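You operate a simulated robot arm through the tools that you are given. There is no shell and no other tool.

Carry out the task below with a simulated two-armed robot. There is one attempt and no reset: what you move stays moved.

JOB
Clean the bronze block with the red rag, then grease its top.
Fine: use the grey brush and the yellow tin; put the rag and brush back and close the tin. A coat counts when it lies all over at full strength: go over it till it gets no stronger. What is to be rubbed or washed off counts as gone when no trace of it is left.

It is judged by the outcome, as a careful person would: the job done as asked, and still so three seconds after it is handed in. It fails if anything else is knocked over, pushed out of place, dropped, spilled or broken.

ROBOT AND FRAMES
Two 7-joint arms with fingered hands on one trunk that stands fixed in place. Base frame: the origin is at the foot of the trunk, x ahead of it, y to its left, z up; the work surface is at about z = 860. Units: mm, rad, N and s.
The left shoulder is at [30, 119, 1069], the right one opposite. With the tool pointing down near the work surface each hand reaches from about 380 to 780 mm from the base axis, measured 20 degrees to its own side. Payload 3.8 kg a hand.
Tool frame (each hand has its own): the origin (TCP) lies between the finger pads and is the grasp point; the fingertips stand 25 mm ahead of it; z points along the fingers, y is the line along which they close. The gripper opens to 88 mm; its body begins 29 mm behind the TCP. The gripper is a hand of 4 fingers: y runs from the thumb to the fingers, the wrist lies at [-13, -106, -174] in the tool frame, and closing takes about 1.5 s.
Orientation is that of the tool frame in the base frame, as a unit quaternion [w, x, y, z]. With the fingers straight down and the wrist toward the robot, the tool's x, y and z point along [0, 1, 0], [1, 0, 0] and [0, 0, -1] of the base frame.

CONTROLS
- The arms move only by the tool apply_moves. It takes "left_steps", "right_steps" or both (then of equal length, played together; a hand with none holds still); each is text: rows parted by semicolons, each of 6 numbers parted by spaces: the turn, a rotation vector about the tool's x, y, z in rad, then the shift along the tool's x, y, z in mm. In form: wx wy wz tx ty tz; .... A call has 1 to 20 rows; each row is the pose to reach, as a shift and turn from the pose commanded when the call began, along the tool's axes at that moment. "left_jaw" and "right_jaw" are, for a hand that has rows, the gripper command, from -1 (fully open) to 1 (shut), values between in proportion, set as the call begins (left out, the last holds). Rows are played at 5 a second. More than 50 mm and 0.15 rad between two rows, or a gripper value outside its range, and nothing of the call is played. A pose out of reach is approached as far as the arm can. The call stops where the force on the tool passes 40 N (or 10 N more than at its start, if that is more) or the arm is blocked; 0.2 s more then pass. The fingers move at their own pace (about 153 mm/s each) and stop on an object; they squeeze with about 25 N. The grip force told is the motor's: it shows also when the fingers shut on nothing. Time passes only in rows, and 0.2 s behind the last, so rows that repeat a pose let the fingers close. The reply holds the time, the measured pose of the TCP, the force on the tool along the base axes, the opening and the grip force, in the units named above and with some noise, with the torque about the TCP (base axes, N m) and any sound that the robot's microphone picked up.
- Cameras (640 x 400 px; columns grow to the right, rows downward): "scene" is now at [49.6, -35.8, 1616.4]; the picture's right is [-0.45, -0.89, 0.00], its down [-0.66, 0.34, -0.67] and it looks along [0.60, -0.31, -0.74] (base axes); focal length 337 px, centre (320, 200). "left" rides on the left gripper at [-64, -83, -98] in its tool frame; the picture's right is [-0.62, -0.37, 0.69], its down [0.71, -0.63, 0.30] and it looks along [0.32, 0.68, 0.65] (tool axes); focal length 265 px, centre (320, 200). "right" rides on the right gripper at [64, -83, -98] in its tool frame; the picture's right is [-0.62, 0.37, -0.69], its down [-0.71, -0.63, 0.30] and it looks along [-0.32, 0.68, 0.65] (tool axes); focal length 265 px, centre (320, 200). There is no depth. A picture from a camera that has moved, and an enlarged one, comes with that camera's place and axes in the base frame and with its lens.
- snapshot(camera): a new picture of that camera. No time passes.
- move_column(by): moves the trunk up (or, below 0, down) by that many mm; the arms and the scene camera ride with it, the base frame stays. It gives what a move gives, with no picture.
- move_fingers(index, middle, ring, thumb_bend, thumb_turn, hand): sets how far each is bent, from 0 (flat) to 1 (curled in); at 0.3 the hand is open as for a grip, at 0.7 the pads meet at the TCP. One left out holds its place. A second passes; each finger stops where it meets its share of the squeeze, and holds until it gets a number again. A gripper value or a shape takes the hand back. It gives what a move gives, with no picture; readings hold the bend of each and the force on the fingers (four entries, about 0 where the hand has none), thumb and palm. thumb_turn goes from beside the hand (0) to across from the fingers (1), as for a grip.
- hand_shape(shape, hand): the hand has 4 fingers and takes this shape, open, in about a second: jaw (thumb against the fingers, like two jaws); tri (thumb and two fingers); tip (a fingertip pinch); poke (one finger out to press); point (the index stretched); flat (the hand flat); cup (the hand cupped); fist (a fist). The gripper value then closes the fingers along that shape, each until it touches; the sizes above hold for jaw. It gives what a move gives, with no picture.
- pan_tilt(pan, tilt): turns the head with the scene camera to pan (to the left, within 2.094 rad either way) and tilt (down, from -0.506 to 1.204), counted from straight ahead of the robot. It gives what a move gives.
- close_up(camera, box): a new picture of the part [left, top, right, bottom] of that camera's present view, enlarged. No time passes.
- close_job(): hands the job in; it is judged then, once.

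Nothing tells you positions but the pictures and the camera data. Unless the task says otherwise, let go and move clear before handing in.

The tools are called after "Request:" as a command line: name --argument value ..., lists and objects as JSON in quotes. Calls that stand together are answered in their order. apply_moves: Moves the arms, as the interface text tells. Its arguments: {"type":"object","properties":{"left_steps":{"type":"string"},"left_jaw":{"type":"number"},"right_steps":{"type":"string"},"right_jaw":{"type":"number"}},"required":[]} The other tools are called the same way: move_column (by) moves the trunk up or down; hand_shape (shape, hand) gives the hand a shape; move_fingers (index, middle, ring, thumb_bend, thumb_turn, hand) moves the fingers one by one; pan_tilt (pan, tilt) turns the head that bears the scene camera; snapshot (camera) takes a picture; close_up (camera, box) takes an enlarged picture of a part of a camera's view; close_job () hands the job in.

At the start:

```text
time: 0.0
left_ee_pos: [493.3, -45.6, 1235.2]
left_tcp_rot: [0.0, 0.707, 0.707, 0.0]
left_ft_force: [0.1, 0.0, -0.3]
left_wrist_torque: [-0.02, -0.01, -0.05]
left_finger_gap: 87.7
left_grip_force: 0.1
left_shape: jaw
left_bend: [0.3, 0.3, 0.3, 0.3, 0.98]
left_finger forces: [0.0, 0.1, 0.0, 0.0, 0.0, 0.0]
right_ee_pos: [388.0, -420.2, 1243.8]
right_tcp_rot: [0.0, 0.707, 0.707, 0.0]
right_ft_force: [0.3, 0.3, -0.5]
right_wrist_torque: [0.02, 0.02, 0.0]
right_finger_gap: 87.7
right_grip_force: 0.1
right_shape: jaw
right_bend: [0.3, 0.3, 0.3, 0.3, 0.98]
right_finger forces: [0.0, 0.0, 0.0, 0.0, 0.0, 0.0]
trunk travel left (down, up): [-225.0, 365.0]
head pan, tilt (commanded): [-0.471, 0.833]
```

scene: 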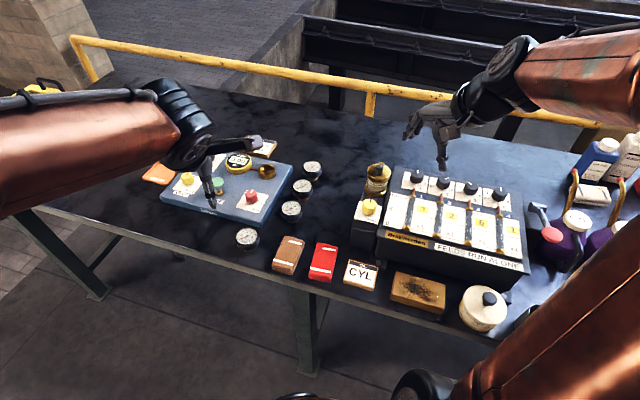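
right: 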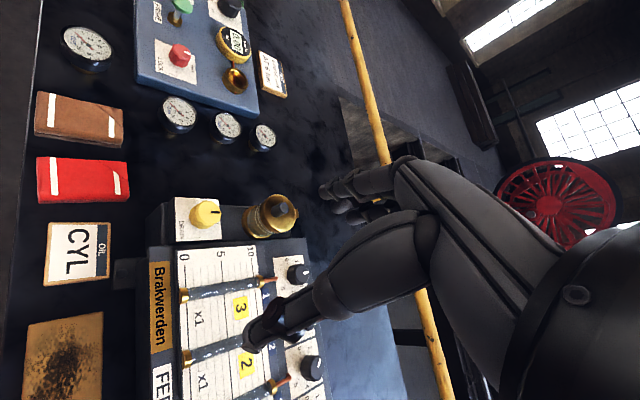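
left: 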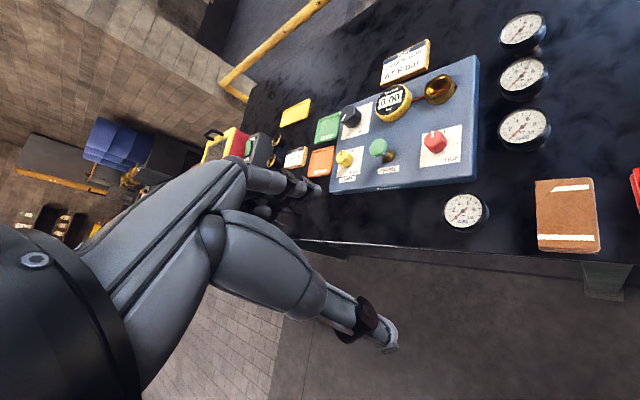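

I see a bench with a blue panel on the left, a feed board in the middle, and a brown block, a red item, a CYL card, a stained bronze/tan block and a pot near the front edge. I'll look around more closely with the scene camera before moving anything.

Request:
close_up --camera "scene" --box '[220, 140, 540, 340]'

Request:
close_up --camera "scene" --box '[480, 100, 640, 340]'

Request:
close_up --camera "scene" --box '[100, 100, 340, 260]'

```text
2.00 times, centred on (380, 240) of scene
camera zoom: at [49.6, -35.8, 1616.4], right [-0.45, -0.89, 0.0], down [-0.66, 0.34, -0.67], along [0.6, -0.31, -0.74], focal length 673 px, centre (200, 120)
```

zoom: 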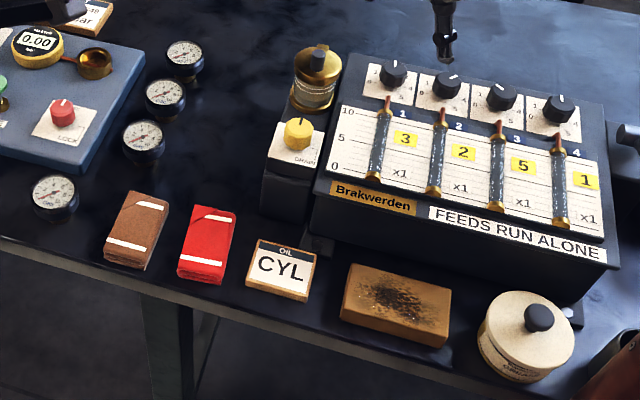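

```text
1.67 times, centred on (560, 220) of scene
camera zoom: at [49.6, -35.8, 1616.4], right [-0.45, -0.89, 0.0], down [-0.66, 0.34, -0.67], along [0.6, -0.31, -0.74], focal length 561 px, centre (-80, 167)
```

zoom: 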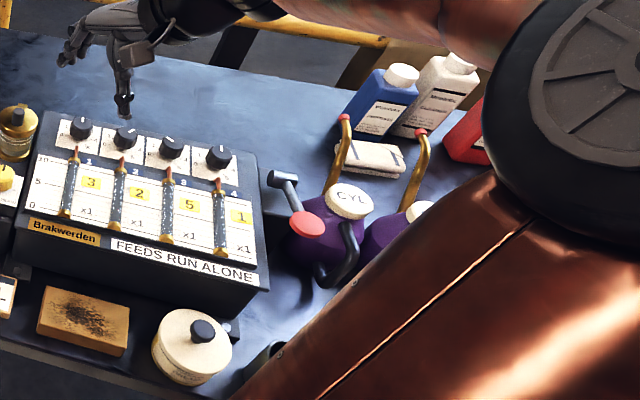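

```text
2.50 times, centred on (220, 180) of scene
camera zoom: at [49.6, -35.8, 1616.4], right [-0.45, -0.89, 0.0], down [-0.66, 0.34, -0.67], along [0.6, -0.31, -0.74], focal length 841 px, centre (570, 250)
```

zoom: 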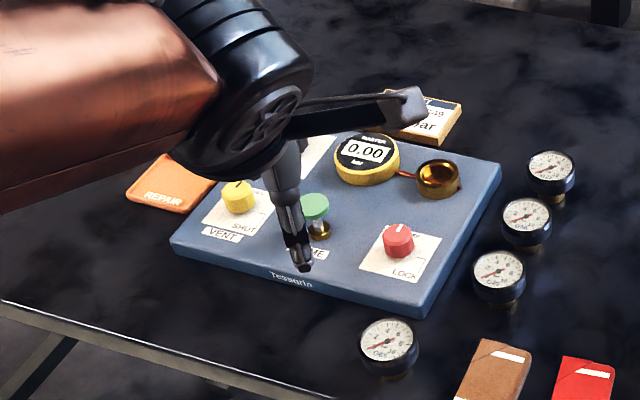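

The stained tan block, red rag and brown rag are near the front edge. I haven't yet found the grey brush or settled which tin is the yellow one, so I'll pan the head right to look behind the right arm.

Request:
pan_tilt --pan -0.9 --tilt 0.95

Request:
snapshot --camera "scene"

Request:
snapshot --camera "right"

```text
time: 0.9
left_ee_pos: [493.0, -45.7, 1236.7]
left_tcp_rot: [0.0, 0.707, 0.707, -0.001]
left_ft_force: [-0.6, 0.1, 0.3]
left_wrist_torque: [-0.01, 0.03, 0.02]
left_finger_gap: 87.9
left_grip_force: 0.0
left_shape: jaw
left_bend: [0.3, 0.3, 0.3, 0.3, 0.98]
left_finger forces: [0.0, 0.1, 0.0, 0.0, 0.0, 0.0]
right_ee_pos: [388.3, -420.8, 1243.5]
right_tcp_rot: [0.0, 0.707, 0.707, 0.0]
right_ft_force: [0.3, -0.1, 0.1]
right_wrist_torque: [-0.01, 0.0, 0.01]
right_finger_gap: 87.6
right_grip_force: 0.0
right_shape: jaw
right_bend: [0.3, 0.3, 0.3, 0.3, 0.98]
right_finger forces: [0.0, 0.0, 0.0, 0.0, 0.1, 0.0]
trunk travel left (down, up): [-225.0, 365.0]
head pan, tilt (commanded): [-0.901, 0.949]
```

```text
taken
camera scene: at [24.5, -56.8, 1607.5], right [-0.78, -0.62, 0.0], down [-0.51, 0.64, -0.58], along [0.36, -0.46, -0.81], focal length 337 px, centre (320, 200)
```

scene: 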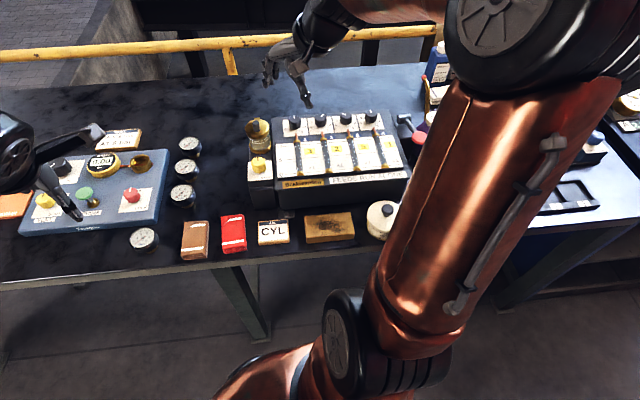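

```text
taken
camera right: at [306.1, -356.6, 1341.8], right [0.37, -0.62, 0.69], down [-0.63, -0.71, -0.3], along [0.68, -0.32, -0.65], focal length 265 px, centre (320, 200)
```

right: 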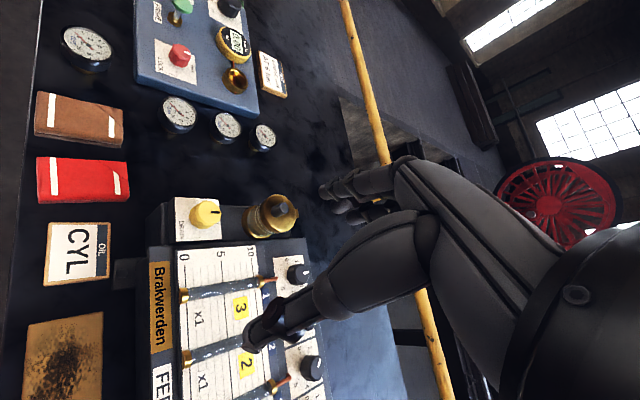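

The right arm blocks the view of the area to the right, where I can see a second surface with a black tray. I'll turn the right hand to look that way with its own camera.

Request:
apply_moves --right_steps "0 0 0.14 0 0 0; 0 0 0.28 0 0 0; 0 0 0.42 0 0 0; 0 0 0.56 0 0 0; 0 0 0.7 0 0 0; 0 0 0.84 0 0 0; 0 0 0.98 0 0 0; 0 0 1.0 0 0 0"

Request:
snapshot --camera "right"

Request:
snapshot --camera "scene"

```text
time: 2.7
left_ee_pos: [492.9, -46.5, 1235.9]
left_tcp_rot: [0.0, 0.708, 0.706, 0.0]
left_ft_force: [0.6, -0.3, -0.4]
left_wrist_torque: [0.02, -0.01, -0.01]
left_finger_gap: 87.6
left_grip_force: 0.0
left_shape: jaw
left_bend: [0.3, 0.3, 0.3, 0.3, 0.98]
left_finger forces: [0.0, 0.0, 0.1, 0.1, 0.0, 0.0]
right_ee_pos: [388.3, -420.5, 1244.0]
right_tcp_rot: [0.0, 0.96, 0.28, 0.0]
right_ft_force: [-0.4, 1.1, -0.8]
right_wrist_torque: [0.03, 0.04, -0.01]
right_finger_gap: 87.7
right_grip_force: 0.0
right_shape: jaw
right_bend: [0.3, 0.3, 0.3, 0.3, 0.98]
right_finger forces: [0.1, 0.0, 0.0, 0.0, 0.0, 0.0]
trunk travel left (down, up): [-225.0, 365.0]
head pan, tilt (commanded): [-0.901, 0.949]
```

```text
taken
camera right: at [398.2, -316.2, 1341.9], right [-0.32, -0.64, 0.69], down [-0.94, 0.15, -0.3], along [0.09, -0.75, -0.65], focal length 265 px, centre (320, 200)
```

right: 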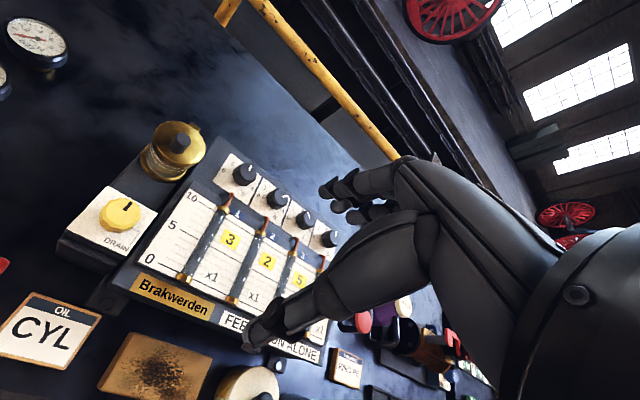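

```text
taken
camera scene: at [24.2, -56.9, 1607.5], right [-0.78, -0.62, 0.0], down [-0.51, 0.64, -0.58], along [0.36, -0.46, -0.81], focal length 337 px, centre (320, 200)
```

scene: 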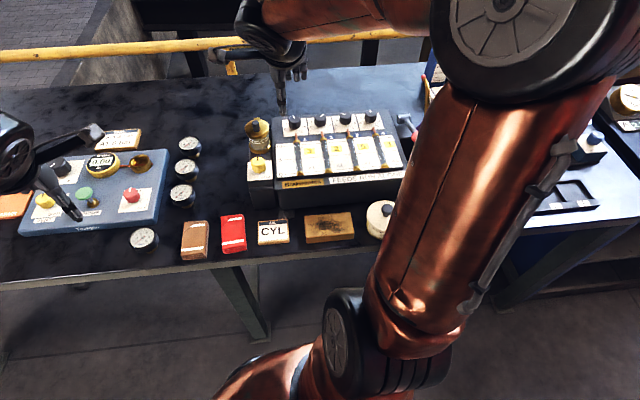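

There is more on the right side, with brushes or bottles visible past the hand. I'll pan the head further right.

Request:
pan_tilt --pan -1.4 --tilt 0.8

Request:
snapshot --camera "scene"

```text
time: 3.6
left_ee_pos: [492.3, -46.0, 1235.0]
left_tcp_rot: [0.0, 0.707, 0.707, 0.0]
left_ft_force: [0.7, 0.4, 0.7]
left_wrist_torque: [0.01, -0.01, 0.01]
left_finger_gap: 87.5
left_grip_force: 0.0
left_shape: jaw
left_bend: [0.3, 0.3, 0.3, 0.3, 0.98]
left_finger forces: [0.0, 0.0, 0.0, 0.1, 0.0, 0.0]
right_ee_pos: [387.9, -420.9, 1243.9]
right_tcp_rot: [-0.001, 0.96, 0.282, 0.0]
right_ft_force: [0.0, -0.1, -0.2]
right_wrist_torque: [-0.01, -0.03, 0.0]
right_finger_gap: 87.8
right_grip_force: 0.0
right_shape: jaw
right_bend: [0.3, 0.3, 0.3, 0.3, 0.98]
right_finger forces: [0.0, 0.0, 0.0, 0.0, 0.1, 0.1]
trunk travel left (down, up): [-225.0, 365.0]
head pan, tilt (commanded): [-1.4, 0.799]
```

```text
taken
camera scene: at [-7.0, -79.3, 1619.0], right [-0.99, -0.17, 0.0], down [-0.12, 0.71, -0.7], along [0.12, -0.69, -0.72], focal length 337 px, centre (320, 200)
```

scene: 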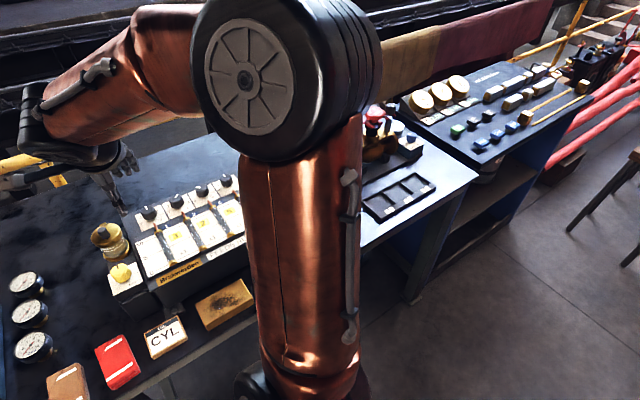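

The raised right arm still hides the far right of the bench. I'll swing both hands to the left so that I can see past it.

Request:
apply_moves --left_steps "0 0 0 31 -5 0; 0 0 0 62 -10 0; 0 0 0 93 -15 0; 0 0 0 125 -20 0; 0 0 0 156 -25 0; 0 0 0 187 -30 0; 0 0 0 218 -35 0; 0 0 0 250 -40 0" --right_steps "0 0 -0.125 23.2 -22.2 0; 0 0 -0.25 46.4 -44.5 0; 0 0 -0.375 69.6 -66.7 0; 0 0 -0.5 92.8 -89 0; 0 0 -0.625 116 -111.2 0; 0 0 -0.75 139.1 -133.5 0; 0 0 -0.875 162.3 -155.7 0; 0 0 -1.0 185.5 -178 0"

Request:
snapshot --camera "scene"

Request:
snapshot --camera "right"

```text
time: 5.4
left_ee_pos: [453.2, 207.3, 1235.4]
left_tcp_rot: [-0.001, 0.708, 0.706, -0.001]
left_ft_force: [-0.3, -0.3, 0.2]
left_wrist_torque: [0.0, 0.0, -0.04]
left_finger_gap: 87.6
left_grip_force: 0.0
left_shape: jaw
left_bend: [0.3, 0.3, 0.3, 0.3, 0.98]
left_finger forces: [0.1, 0.0, 0.0, 0.1, 0.0, 0.0]
right_ee_pos: [449.5, -168.8, 1243.7]
right_tcp_rot: [0.001, 0.707, 0.707, -0.001]
right_ft_force: [0.5, -0.9, -0.4]
right_wrist_torque: [-0.04, 0.0, 0.0]
right_finger_gap: 87.6
right_grip_force: 0.1
right_shape: jaw
right_bend: [0.3, 0.3, 0.3, 0.3, 0.98]
right_finger forces: [0.0, 0.0, 0.1, 0.0, 0.0, 0.0]
trunk travel left (down, up): [-225.0, 365.0]
head pan, tilt (commanded): [-1.4, 0.799]
```

```text
taken
camera scene: at [-6.9, -77.9, 1619.1], right [-0.99, -0.17, 0.0], down [-0.12, 0.71, -0.7], along [0.12, -0.69, -0.72], focal length 337 px, centre (320, 200)
```

scene: 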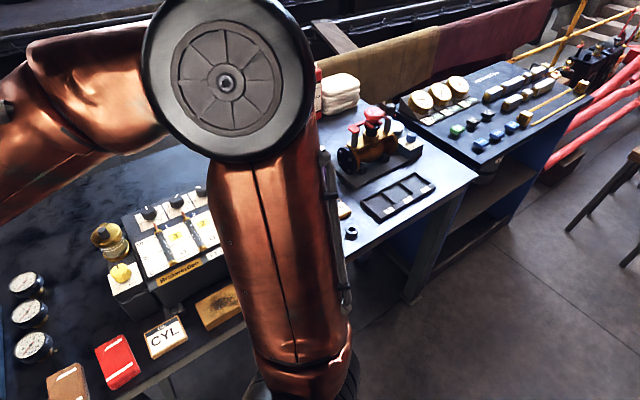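

```text
taken
camera right: at [366.7, -104.7, 1340.7], right [0.37, -0.62, 0.69], down [-0.63, -0.72, -0.3], along [0.68, -0.32, -0.65], focal length 265 px, centre (320, 200)
```

right: 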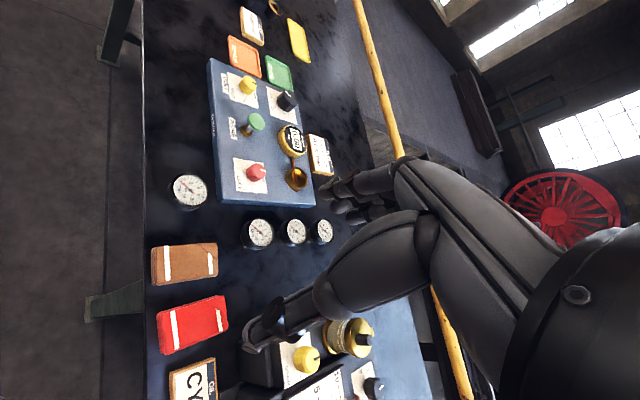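

The right elbow still masks part of the bench. I'll aim the head between the two views.

Request:
pan_tilt --pan -0.75 --tilt 0.75

Request:
snapshot --camera "scene"

Request:
pan_tilt --pan 0.3 --tilt 0.8

Request:
snapshot --camera "scene"

```text
time: 6.5
left_ee_pos: [453.5, 205.9, 1236.1]
left_tcp_rot: [0.0, 0.708, 0.707, 0.0]
left_ft_force: [-0.4, -0.4, 0.6]
left_wrist_torque: [0.0, 0.0, 0.0]
left_finger_gap: 87.4
left_grip_force: 0.0
left_shape: jaw
left_bend: [0.3, 0.3, 0.3, 0.3, 0.98]
left_finger forces: [0.0, 0.1, 0.0, 0.1, 0.0, 0.1]
right_ee_pos: [448.8, -170.5, 1241.3]
right_tcp_rot: [0.001, 0.708, 0.707, 0.001]
right_ft_force: [0.3, 0.2, 0.0]
right_wrist_torque: [0.02, 0.01, 0.01]
right_finger_gap: 87.5
right_grip_force: 0.0
right_shape: jaw
right_bend: [0.3, 0.3, 0.3, 0.3, 0.98]
right_finger forces: [0.0, 0.0, 0.0, 0.0, 0.1, 0.0]
trunk travel left (down, up): [-225.0, 365.0]
head pan, tilt (commanded): [-0.75, 0.75]
```

```text
taken
camera scene: at [39.8, -56.2, 1623.1], right [-0.68, -0.73, 0.0], down [-0.5, 0.47, -0.73], along [0.53, -0.5, -0.68], focal length 337 px, centre (320, 200)
```

scene: 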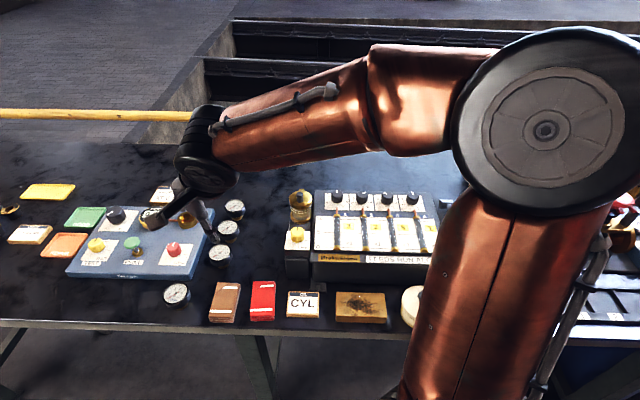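

```text
time: 7.8
left_ee_pos: [452.4, 205.9, 1237.6]
left_tcp_rot: [0.0, 0.707, 0.707, 0.0]
left_ft_force: [-1.1, -1.0, -0.6]
left_wrist_torque: [0.03, 0.01, 0.01]
left_finger_gap: 87.5
left_grip_force: 0.1
left_shape: jaw
left_bend: [0.3, 0.3, 0.3, 0.3, 0.98]
left_finger forces: [0.0, 0.1, 0.0, 0.0, 0.0, 0.0]
right_ee_pos: [450.5, -169.5, 1242.7]
right_tcp_rot: [0.0, 0.708, 0.707, 0.0]
right_ft_force: [-0.2, -0.5, -0.5]
right_wrist_torque: [0.0, 0.05, -0.01]
right_finger_gap: 87.5
right_grip_force: 0.0
right_shape: jaw
right_bend: [0.3, 0.3, 0.3, 0.3, 0.98]
right_finger forces: [0.0, 0.0, 0.0, 0.0, 0.0, 0.1]
trunk travel left (down, up): [-225.0, 365.0]
head pan, tilt (commanded): [0.3, 0.799]
```

```text
taken
camera scene: at [56.3, 24.1, 1619.1], right [0.29, -0.96, 0.0], down [-0.69, -0.21, -0.7], along [0.67, 0.21, -0.72], focal length 337 px, centre (320, 200)
```

scene: 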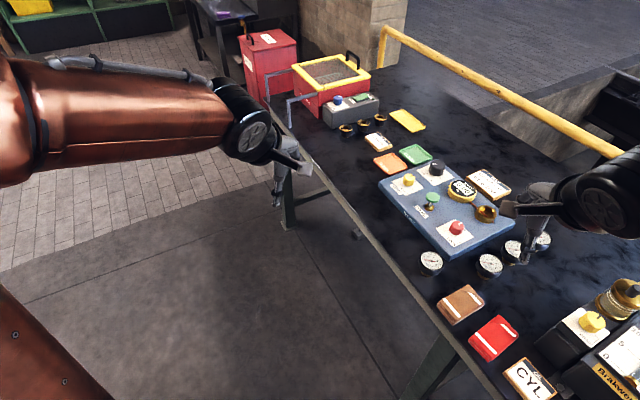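

The brush isn't on the left side of the bench. I'll move the right hand out and turn it so its camera looks along the right end.

Request:
apply_moves --right_steps "0 0 0.12 -17 -5 -6; 0 0 0.24 -34 -10 -12; 0 0 0.36 -51 -15 -18; 0 0 0.48 -68 -20 -24; 0 0 0.6 -85 -25 -30; 0 0 0.72 -102 -30 -36; 0 0 0.84 -119 -35 -42; 0 0 0.96 -136 -40 -48; 0 0 1.08 -153 -45 -54; 0 0 1.2 -170 -50 -60; 0 0 1.32 -170 -50 -60; 0 0 1.4 -170 -50 -60"

Request:
snapshot --camera "right"

```text
time: 10.3
left_ee_pos: [451.9, 206.2, 1237.1]
left_tcp_rot: [0.0, 0.707, 0.707, 0.0]
left_ft_force: [0.1, 0.2, 0.5]
left_wrist_torque: [-0.02, -0.01, 0.02]
left_finger_gap: 87.6
left_grip_force: 0.0
left_shape: jaw
left_bend: [0.3, 0.3, 0.3, 0.3, 0.98]
left_finger forces: [0.0, 0.1, 0.1, 0.1, 0.0, 0.1]
right_ee_pos: [397.3, -341.2, 1303.2]
right_tcp_rot: [0.0, 0.996, 0.085, 0.0]
right_ft_force: [0.1, 1.0, -0.3]
right_wrist_torque: [-0.01, -0.02, 0.01]
right_finger_gap: 87.9
right_grip_force: 0.1
right_shape: jaw
right_bend: [0.3, 0.3, 0.3, 0.3, 0.98]
right_finger forces: [0.0, 0.1, 0.0, 0.0, 0.0, 0.0]
trunk travel left (down, up): [-225.0, 365.0]
head pan, tilt (commanded): [0.3, 0.799]
```

```text
taken
camera right: at [448.3, -248.1, 1401.7], right [-0.55, -0.47, 0.69], down [-0.81, 0.5, -0.3], along [-0.21, -0.73, -0.65], focal length 265 px, centre (320, 200)
```

right: 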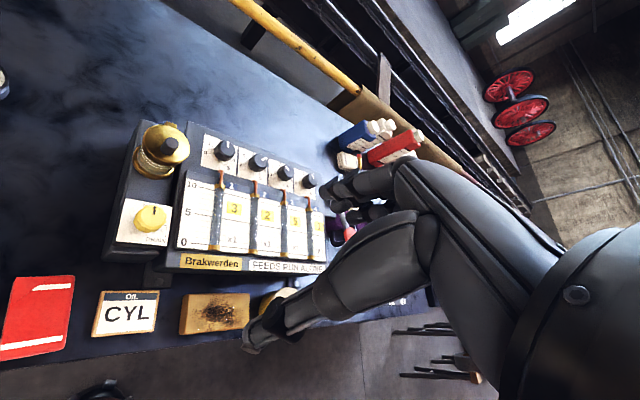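

The hand itself hides the spot just right of the tin in its own camera. I'll check the scene camera with the arm in this pose.

Request:
pan_tilt --pan -1.0 --tilt 0.8

Request:
snapshot --camera "scene"

Request:
snapshot --camera "left"

```text
time: 11.8
left_ee_pos: [452.3, 206.7, 1237.5]
left_tcp_rot: [0.0, 0.707, 0.707, -0.001]
left_ft_force: [-0.8, 0.2, 0.4]
left_wrist_torque: [0.0, -0.02, 0.02]
left_finger_gap: 87.5
left_grip_force: 0.0
left_shape: jaw
left_bend: [0.3, 0.3, 0.3, 0.3, 0.98]
left_finger forces: [0.0, 0.0, 0.0, 0.0, 0.0, 0.0]
right_ee_pos: [398.3, -339.9, 1303.2]
right_tcp_rot: [0.001, 0.996, 0.086, 0.0]
right_ft_force: [0.1, -0.2, 1.2]
right_wrist_torque: [0.03, -0.02, -0.02]
right_finger_gap: 87.8
right_grip_force: 0.0
right_shape: jaw
right_bend: [0.3, 0.3, 0.3, 0.3, 0.98]
right_finger forces: [0.1, 0.0, 0.0, 0.1, 0.0, 0.0]
trunk travel left (down, up): [-225.0, 365.0]
head pan, tilt (commanded): [-1.0, 0.799]
```

```text
taken
camera scene: at [22.8, -67.6, 1619.1], right [-0.84, -0.54, 0.0], down [-0.39, 0.6, -0.7], along [0.38, -0.59, -0.72], focal length 337 px, centre (320, 200)
```

scene: 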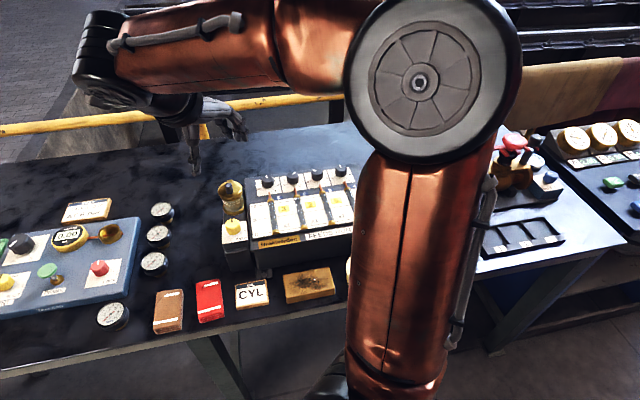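

```text
taken
camera left: at [369.5, 142.9, 1334.6], right [-0.37, -0.62, -0.69], down [-0.63, 0.71, -0.3], along [0.68, 0.32, -0.65], focal length 265 px, centre (320, 200)
```

left: 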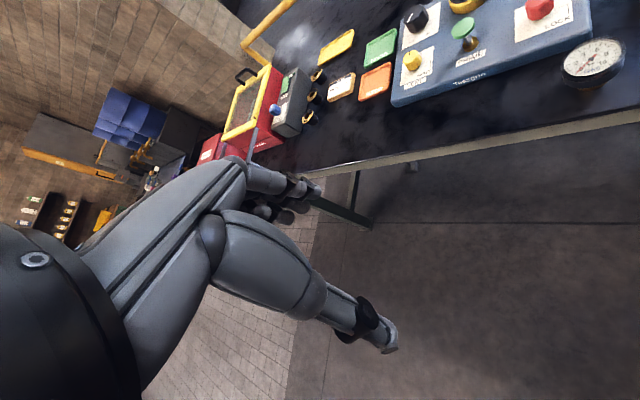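

The arm hides the bench just right of the tin from the head. I'll carry the right hand further to the right so that area falls in the clear left part of its own camera.

Request:
apply_moves --right_steps "0 0 -0.07 -24 32 0; 0 0 -0.14 -48 64 0; 0 0 -0.2 -72 97 0; 0 0 -0.27 -95 129 0; 0 0 -0.34 -119 161 0; 0 0 -0.4 -143 193 0"

Request:
snapshot --camera "right"

Request:
snapshot --camera "scene"

```text
time: 13.2
left_ee_pos: [453.2, 207.4, 1237.1]
left_tcp_rot: [-0.001, 0.707, 0.707, 0.0]
left_ft_force: [0.2, 0.2, 0.2]
left_wrist_torque: [0.02, 0.01, -0.02]
left_finger_gap: 87.6
left_grip_force: 0.1
left_shape: jaw
left_bend: [0.3, 0.3, 0.3, 0.3, 0.98]
left_finger forces: [0.0, 0.1, 0.0, 0.1, 0.1, 0.0]
right_ee_pos: [290.5, -555.8, 1301.4]
right_tcp_rot: [0.001, 0.96, 0.281, 0.001]
right_ft_force: [-0.3, -0.1, -0.1]
right_wrist_torque: [0.04, 0.05, 0.0]
right_finger_gap: 87.5
right_grip_force: 0.1
right_shape: jaw
right_bend: [0.3, 0.3, 0.3, 0.3, 0.98]
right_finger forces: [0.1, 0.0, 0.1, 0.0, 0.0, 0.0]
trunk travel left (down, up): [-225.0, 365.0]
head pan, tilt (commanded): [-1.0, 0.799]
```

```text
taken
camera right: at [300.8, -451.8, 1400.0], right [-0.32, -0.64, 0.69], down [-0.94, 0.14, -0.31], along [0.1, -0.75, -0.65], focal length 265 px, centre (320, 200)
```

right: 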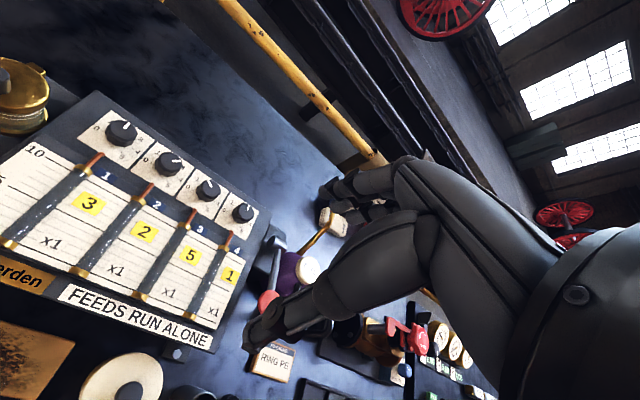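

```text
taken
camera scene: at [22.4, -68.6, 1619.0], right [-0.84, -0.54, 0.0], down [-0.39, 0.6, -0.7], along [0.38, -0.59, -0.72], focal length 337 px, centre (320, 200)
```

scene: 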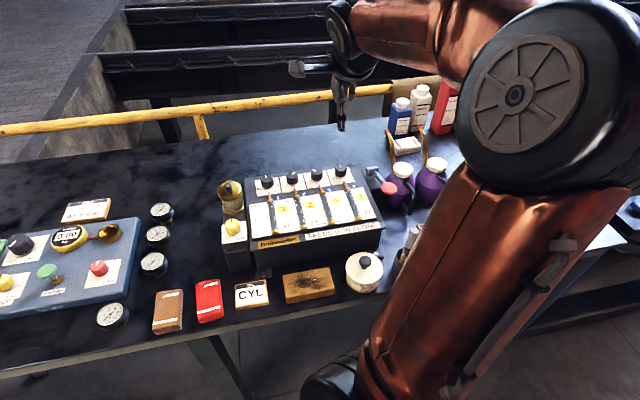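

Next to the cream-lidded tin there is something like a holder with handles in it. I'll zoom in.

Request:
close_up --camera "scene" --box '[320, 180, 480, 300]'

Request:
close_up --camera "right" --box '[60, 280, 320, 400]'

```text
3.33 times, centred on (400, 240) of scene
camera zoom: at [22.4, -68.6, 1619.0], right [-0.84, -0.54, 0.0], down [-0.39, 0.6, -0.7], along [0.38, -0.59, -0.72], focal length 1122 px, centre (53, 67)
```

zoom: 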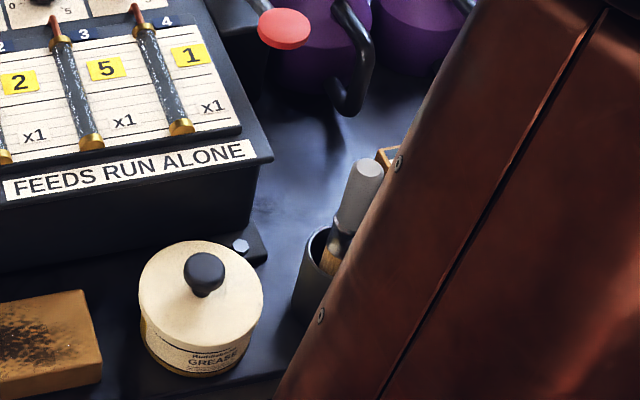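

```text
2.46 times, centred on (190, 340) of right
camera zoom: at [300.8, -451.8, 1400.0], right [-0.32, -0.64, 0.69], down [-0.94, 0.14, -0.31], along [0.1, -0.75, -0.65], focal length 653 px, centre (640, -145)
```

zoom: 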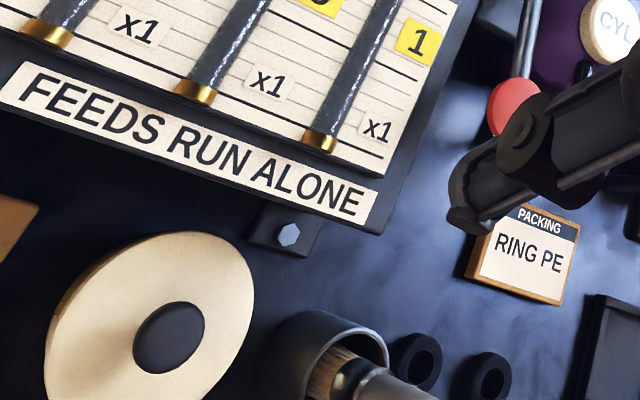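

The grey-handled brush stands in a dark cup just right of the cream-coloured GREASE tin. I'll swing the right arm further out to see the whole cup and any other brush or tin.

Request:
apply_moves --right_steps "0 0 0 -40 7 0; 0 0 0 -80 14 0; 0 0 0 -120 21 0; 0 0 0 -160 28 0"

Request:
snapshot --camera "scene"

Request:
snapshot --camera "right"

```text
time: 14.2
left_ee_pos: [451.8, 206.8, 1237.8]
left_tcp_rot: [0.0, 0.707, 0.707, 0.0]
left_ft_force: [-0.1, -0.8, 0.2]
left_wrist_torque: [0.01, 0.0, 0.02]
left_finger_gap: 87.7
left_grip_force: 0.1
left_shape: jaw
left_bend: [0.3, 0.3, 0.3, 0.3, 0.98]
left_finger forces: [0.0, 0.0, 0.0, 0.1, 0.0, 0.0]
right_ee_pos: [171.0, -663.2, 1302.7]
right_tcp_rot: [0.0, 0.96, 0.282, 0.0]
right_ft_force: [0.5, 0.1, 0.3]
right_wrist_torque: [0.0, 0.02, 0.0]
right_finger_gap: 87.5
right_grip_force: 0.2
right_shape: jaw
right_bend: [0.3, 0.3, 0.3, 0.3, 0.98]
right_finger forces: [0.0, 0.0, 0.0, 0.1, 0.1, 0.0]
trunk travel left (down, up): [-225.0, 365.0]
head pan, tilt (commanded): [-1.0, 0.799]
```

```text
taken
camera scene: at [22.5, -68.6, 1619.0], right [-0.84, -0.54, 0.0], down [-0.39, 0.6, -0.7], along [0.38, -0.59, -0.72], focal length 337 px, centre (320, 200)
```

scene: 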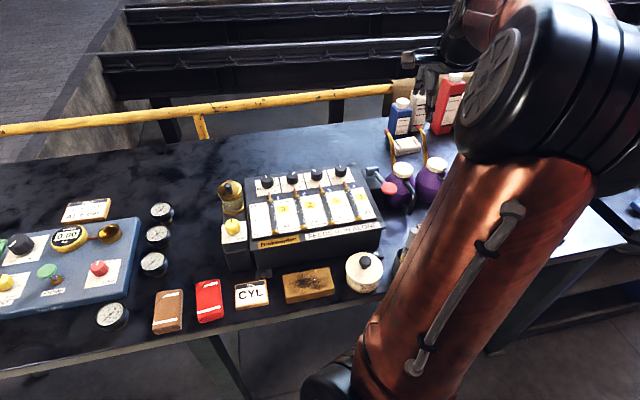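

```text
taken
camera right: at [180.3, -559.4, 1401.8], right [-0.32, -0.65, 0.69], down [-0.94, 0.14, -0.3], along [0.1, -0.75, -0.65], focal length 265 px, centre (320, 200)
```

right: 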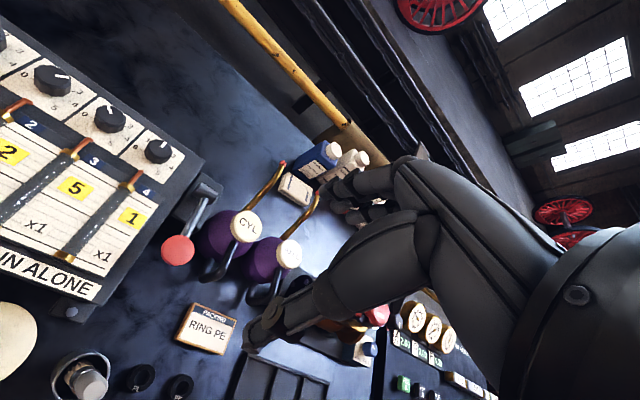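

The layout is clear now: the bench edge runs diagonally, with brown rag, red rag, CYL card, bronze block, grease tin and brush cup in a row along it. Two O-rings and a tray lie beyond the cup. I'll take enlarged views to measure each of them.

Request:
close_up --camera "scene" --box '[140, 250, 300, 350]'

Request:
close_up --camera "scene" --box '[270, 220, 430, 320]'

Request:
close_up --camera "right" --box '[0, 250, 240, 400]'

```text
4.00 times, centred on (220, 300) of scene
camera zoom: at [22.5, -68.6, 1619.0], right [-0.84, -0.54, 0.0], down [-0.39, 0.6, -0.7], along [0.38, -0.59, -0.72], focal length 1346 px, centre (720, -200)
```

zoom: 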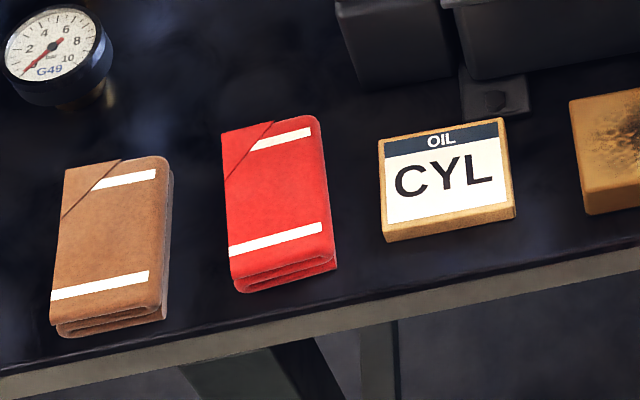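

```text
4.00 times, centred on (350, 270) of scene
camera zoom: at [22.5, -68.6, 1619.0], right [-0.84, -0.54, 0.0], down [-0.39, 0.6, -0.7], along [0.38, -0.59, -0.72], focal length 1346 px, centre (200, -80)
```

zoom: 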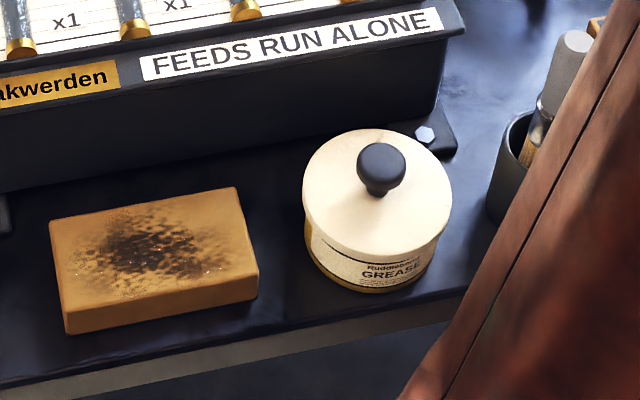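

```text
2.67 times, centred on (120, 325) of right
camera zoom: at [180.3, -559.4, 1401.8], right [-0.32, -0.65, 0.69], down [-0.94, 0.14, -0.3], along [0.1, -0.75, -0.65], focal length 708 px, centre (853, -133)
```

zoom: 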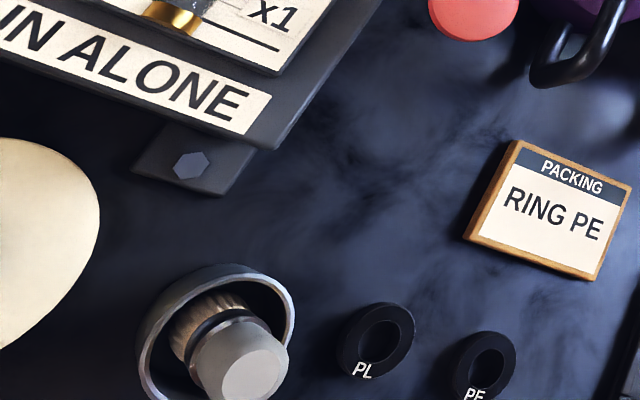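

I measure (base mm): red rag centre about (457, -257), long axis pointing away from the bench edge. Bronze block is about (280, -416), 120×64, top z≈889; tin about (176, -516), and brush cup about (103, -580). I'll bring the right hand over the red rag, turned so the jaws straddle its short side, and look at it from above.

Request:
apply_moves --right_steps "0 0 -0.137 35.5 -14.4 0; 0 0 -0.275 70.9 -28.7 0; 0 0 -0.412 106.4 -43.1 0; 0 0 -0.549 141.8 -57.4 0; 0 0 -0.687 177.3 -71.8 0; 0 0 -0.824 212.8 -86.1 0; 0 0 -0.961 248.2 -100.5 0; 0 0 -1.098 283.7 -114.8 0; 0 0 -1.236 319.2 -129.2 0; 0 0 -1.373 354.6 -143.5 0; 0 0 -1.51 390.1 -157.9 0; 0 0 -1.648 425.5 -172.2 0; 0 0 -1.785 461 -186.6 0"

Request:
snapshot --camera "right"

Request:
snapshot --camera "scene"

```text
time: 17.0
left_ee_pos: [452.9, 207.4, 1235.7]
left_tcp_rot: [-0.001, 0.707, 0.707, 0.0]
left_ft_force: [0.2, -1.0, -0.2]
left_wrist_torque: [0.02, 0.0, -0.01]
left_finger_gap: 87.8
left_grip_force: 0.1
left_shape: jaw
left_bend: [0.3, 0.3, 0.3, 0.3, 0.98]
left_finger forces: [0.0, 0.0, 0.0, 0.1, 0.0, 0.1]
right_ee_pos: [460.2, -257.3, 1303.3]
right_tcp_rot: [0.001, 0.382, 0.924, 0.0]
right_ft_force: [-0.3, 0.5, 0.9]
right_wrist_torque: [0.0, 0.03, -0.01]
right_finger_gap: 87.8
right_grip_force: 0.0
right_shape: jaw
right_bend: [0.3, 0.3, 0.3, 0.3, 0.98]
right_finger forces: [0.0, 0.0, 0.0, 0.0, 0.0, 0.0]
trunk travel left (down, up): [-225.0, 365.0]
head pan, tilt (commanded): [-1.0, 0.799]
```

```text
taken
camera right: at [355.8, -271.7, 1401.5], right [0.7, -0.18, 0.69], down [0.06, -0.95, -0.3], along [0.71, 0.25, -0.65], focal length 265 px, centre (320, 200)
```

right: 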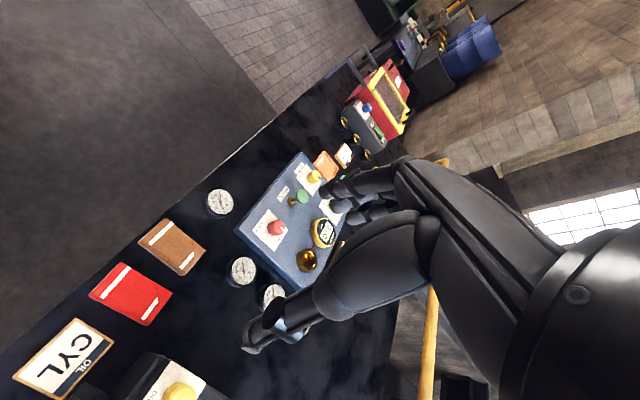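

```text
taken
camera scene: at [24.2, -67.0, 1619.1], right [-0.84, -0.54, 0.0], down [-0.39, 0.6, -0.7], along [0.38, -0.59, -0.72], focal length 337 px, centre (320, 200)
```

scene: 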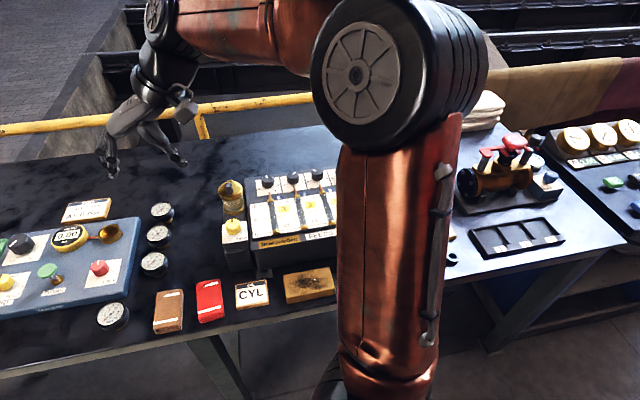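

The rag sits where I computed, within about 8 mm. I'll descend to about z=1000 over it and check the alignment.

Request:
apply_moves --right_steps "0 0 0 0 0 43; 0 0 0 0 0 86; 0 0 0 0 0 129; 0 0 0 0 0 172; 0 0 0 0 0 215; 0 0 0 0 0 258; 0 0 0 0 0 300; 0 0 0 0 0 300"

Request:
snapshot --camera "right"

Request:
close_up --camera "scene" --box '[100, 180, 340, 330]'

```text
time: 18.8
left_ee_pos: [451.8, 207.4, 1236.0]
left_tcp_rot: [0.0, 0.707, 0.707, 0.001]
left_ft_force: [-0.5, 0.2, -0.3]
left_wrist_torque: [-0.02, -0.01, 0.01]
left_finger_gap: 87.6
left_grip_force: 0.0
left_shape: jaw
left_bend: [0.3, 0.3, 0.3, 0.3, 0.98]
left_finger forces: [0.0, 0.0, 0.0, 0.0, 0.0, 0.1]
right_ee_pos: [458.2, -256.6, 1001.8]
right_tcp_rot: [0.001, 0.383, 0.924, 0.0]
right_ft_force: [-0.2, 0.9, -0.4]
right_wrist_torque: [0.0, 0.01, 0.01]
right_finger_gap: 87.8
right_grip_force: 0.0
right_shape: jaw
right_bend: [0.3, 0.3, 0.3, 0.3, 0.98]
right_finger forces: [0.0, 0.0, 0.1, 0.1, 0.1, 0.1]
trunk travel left (down, up): [-225.0, 365.0]
head pan, tilt (commanded): [-1.0, 0.799]
```

```text
taken
camera right: at [354.3, -271.1, 1100.6], right [0.7, -0.18, 0.69], down [0.06, -0.95, -0.3], along [0.71, 0.25, -0.65], focal length 265 px, centre (320, 200)
```

right: 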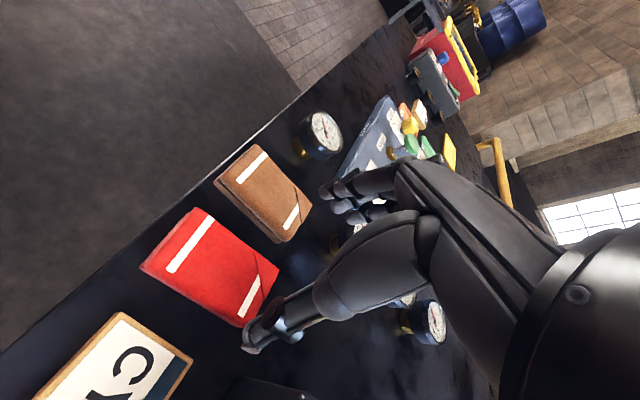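

```text
2.67 times, centred on (220, 255) of scene
camera zoom: at [22.5, -66.8, 1619.1], right [-0.84, -0.54, 0.0], down [-0.39, 0.6, -0.7], along [0.38, -0.59, -0.72], focal length 898 px, centre (587, 53)
```

zoom: 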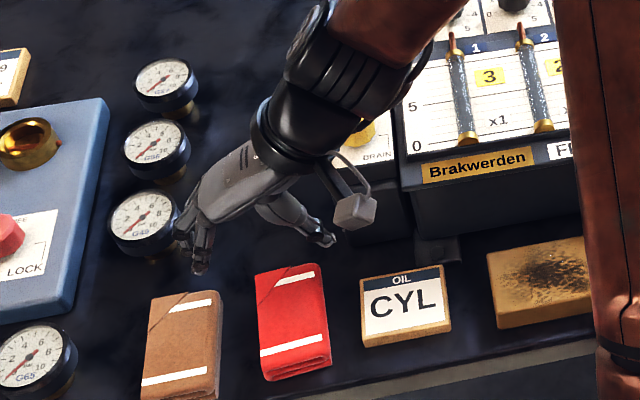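

The rag is centred at about (457, -254) and turned about 0.1 rad from the bench edge line, with roughly 20–30 mm free to the brown rag and the CYL card. I'll align the hand to it and narrow the opening a little so that the fingers fit into those gaps.

Request:
apply_moves --right_steps "0 0 -0.05 0 0 20; 0 0 -0.1 0 0 40; 0 0 -0.1 0 0 50; 0 0 -0.1 0 0 50; 0 0 -0.1 0 0 50" --right_jaw -0.62

Request:
snapshot --camera "right"

Request:
close_up --camera "scene" --box '[140, 220, 300, 320]'

```text
time: 20.0
left_ee_pos: [453.4, 206.6, 1235.7]
left_tcp_rot: [0.0, 0.707, 0.707, 0.0]
left_ft_force: [0.0, -0.4, -0.5]
left_wrist_torque: [-0.03, 0.02, -0.01]
left_finger_gap: 87.4
left_grip_force: 0.0
left_shape: jaw
left_bend: [0.3, 0.3, 0.3, 0.3, 0.98]
left_finger forces: [0.1, 0.0, 0.0, 0.0, 0.0, 0.0]
right_ee_pos: [457.5, -259.0, 953.0]
right_tcp_rot: [-0.001, 0.336, 0.942, 0.0]
right_ft_force: [-0.5, -0.7, -0.1]
right_wrist_torque: [-0.02, -0.04, 0.0]
right_finger_gap: 71.7
right_grip_force: 0.1
right_shape: jaw
right_bend: [0.27, 0.34, 0.31, 0.48, 0.99]
right_finger forces: [0.0, 0.0, 0.1, 0.0, 0.1, 0.0]
trunk travel left (down, up): [-225.0, 365.0]
head pan, tilt (commanded): [-1.0, 0.799]
```

```text
taken
camera right: at [356.4, -283.3, 1051.6], right [0.71, -0.11, 0.69], down [0.15, -0.94, -0.3], along [0.68, 0.32, -0.65], focal length 265 px, centre (320, 200)
```

right: 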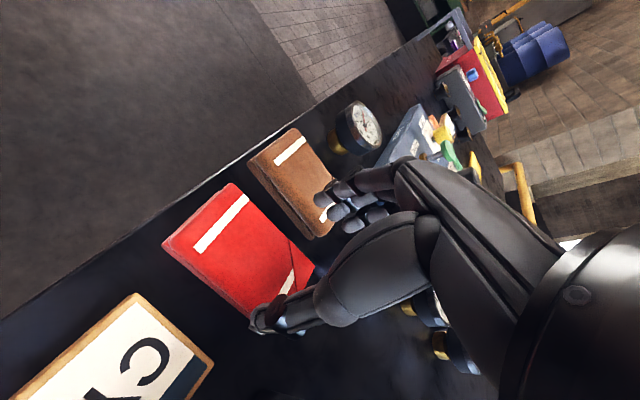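

```text
4.00 times, centred on (220, 270) of scene
camera zoom: at [22.9, -67.7, 1619.1], right [-0.84, -0.54, 0.0], down [-0.39, 0.6, -0.7], along [0.38, -0.59, -0.72], focal length 1346 px, centre (720, -80)
```

zoom: 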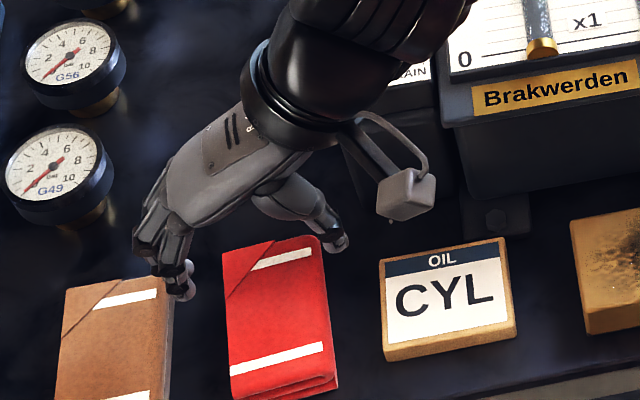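

The jaws line up with the rag, with a small offset of about 3 mm to correct. I'll descend around it slowly and watch the force.

Request:
apply_moves --right_steps "0 0 0 0 3 10; 0 0 0 0 3 22; 0 0 0 0 3 34; 0 0 0 0 3 44; 0 0 0 0 3 52; 0 0 0 0 3 58; 0 0 0 0 3 61; 0 0 0 0 3 61" --right_jaw -0.57

Request:
snapshot --camera "right"

Request:
close_up --camera "scene" --box '[140, 240, 300, 340]'

```text
time: 21.8
left_ee_pos: [452.9, 205.3, 1235.3]
left_tcp_rot: [0.0, 0.707, 0.707, 0.0]
left_ft_force: [0.2, -0.2, -0.4]
left_wrist_torque: [0.01, -0.02, -0.01]
left_finger_gap: 87.5
left_grip_force: 0.0
left_shape: jaw
left_bend: [0.3, 0.3, 0.3, 0.3, 0.98]
left_finger forces: [0.0, 0.1, 0.0, 0.0, 0.0, 0.0]
right_ee_pos: [461.2, -256.5, 891.6]
right_tcp_rot: [0.0, 0.336, 0.942, 0.0]
right_ft_force: [-1.4, 0.2, -0.3]
right_wrist_torque: [0.04, 0.02, -0.03]
right_finger_gap: 69.3
right_grip_force: 0.0
right_shape: jaw
right_bend: [0.27, 0.34, 0.32, 0.5, 0.99]
right_finger forces: [0.1, 0.0, 0.0, 0.0, 0.0, 0.0]
trunk travel left (down, up): [-225.0, 365.0]
head pan, tilt (commanded): [-1.0, 0.799]
```

```text
taken
camera right: at [358.9, -280.7, 990.6], right [0.71, -0.11, 0.69], down [0.15, -0.94, -0.3], along [0.68, 0.32, -0.65], focal length 265 px, centre (320, 200)
```

right: 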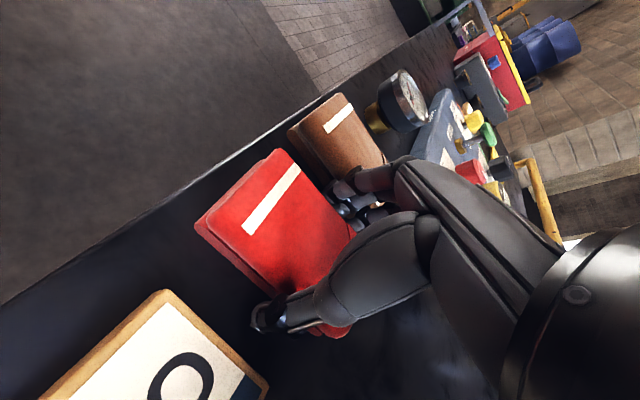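

```text
4.00 times, centred on (220, 290) of scene
camera zoom: at [22.9, -67.6, 1619.1], right [-0.84, -0.54, 0.0], down [-0.39, 0.6, -0.7], along [0.38, -0.59, -0.72], focal length 1346 px, centre (720, -160)
```

zoom: 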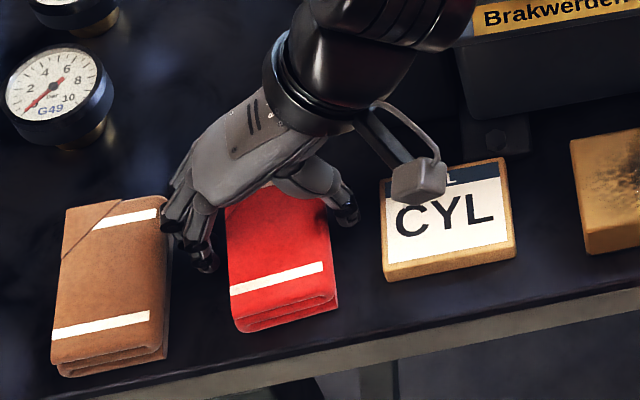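

No contact on the way down; thumb and fingers straddle the rag. I'll shift 6 mm toward the rag's middle and close the grip.

Request:
apply_moves --right_steps "0 0 0 3 0 0; 0 0 0 6 0 0; 0 0 0 6 0 0"

Request:
apply_moves --right_steps "0 0 0 0 0 0; 0 0 0 0 0 0; 0 0 0 0 0 0; 0 0 0 0 0 0; 0 0 0 0 0 0; 0 0 0 0 0 0; 0 0 0 0 0 0; 0 0 0 0 0 0; 0 0 0 0 0 0" --right_jaw 1

Request:
snapshot --camera "right"

Request:
close_up --camera "scene" --box '[140, 240, 300, 340]'

```text
time: 22.6
left_ee_pos: [452.7, 206.8, 1236.7]
left_tcp_rot: [0.0, 0.707, 0.707, 0.001]
left_ft_force: [-0.1, 0.3, 0.1]
left_wrist_torque: [0.01, -0.02, -0.03]
left_finger_gap: 87.6
left_grip_force: 0.1
left_shape: jaw
left_bend: [0.3, 0.3, 0.3, 0.3, 0.98]
left_finger forces: [0.0, 0.1, 0.1, 0.0, 0.0, 0.0]
right_ee_pos: [454.2, -252.4, 892.4]
right_tcp_rot: [0.0, 0.337, 0.942, 0.0]
right_ft_force: [-0.8, 0.3, 0.1]
right_wrist_torque: [-0.02, 0.0, 0.01]
right_finger_gap: 69.2
right_grip_force: 0.0
right_shape: jaw
right_bend: [0.27, 0.34, 0.32, 0.5, 0.99]
right_finger forces: [0.0, 0.1, 0.0, 0.1, 0.0, 0.0]
trunk travel left (down, up): [-225.0, 365.0]
head pan, tilt (commanded): [-1.0, 0.799]
```

```text
time: 24.6
left_ee_pos: [452.3, 205.5, 1236.2]
left_tcp_rot: [0.001, 0.707, 0.708, 0.001]
left_ft_force: [0.5, 0.4, 0.5]
left_wrist_torque: [0.0, 0.02, 0.0]
left_finger_gap: 87.7
left_grip_force: 0.1
left_shape: jaw
left_bend: [0.3, 0.3, 0.3, 0.3, 0.98]
left_finger forces: [0.0, 0.0, 0.1, 0.0, 0.1, 0.1]
right_ee_pos: [455.6, -252.6, 892.0]
right_tcp_rot: [-0.001, 0.336, 0.942, 0.0]
right_ft_force: [0.1, 0.8, 0.7]
right_wrist_torque: [0.0, 0.02, 0.0]
right_finger_gap: 54.1
right_grip_force: 24.6
right_shape: jaw
right_bend: [0.29, 0.4, 0.37, 0.64, 0.99]
right_finger forces: [13.0, 6.8, 3.1, 0.0, 22.8, 0.1]
trunk travel left (down, up): [-225.0, 365.0]
head pan, tilt (commanded): [-1.0, 0.799]
```

```text
taken
camera right: at [353.3, -277.0, 990.3], right [0.71, -0.11, 0.69], down [0.15, -0.94, -0.3], along [0.68, 0.32, -0.65], focal length 265 px, centre (320, 200)
```

right: 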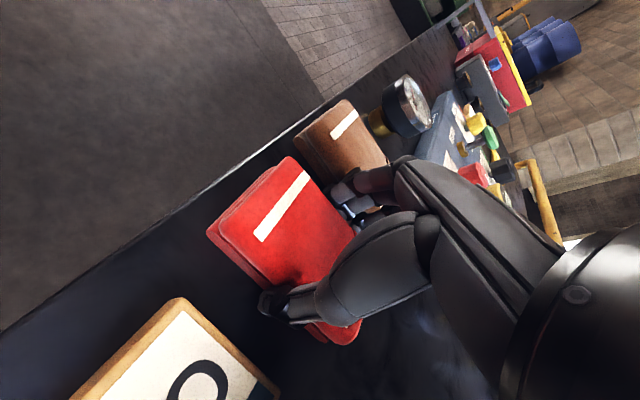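

```text
4.00 times, centred on (220, 290) of scene
camera zoom: at [22.9, -67.7, 1619.1], right [-0.84, -0.54, 0.0], down [-0.39, 0.6, -0.7], along [0.38, -0.59, -0.72], focal length 1346 px, centre (720, -160)
```

zoom: 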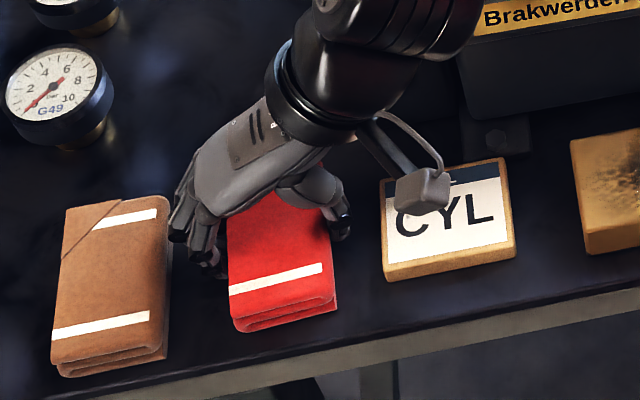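

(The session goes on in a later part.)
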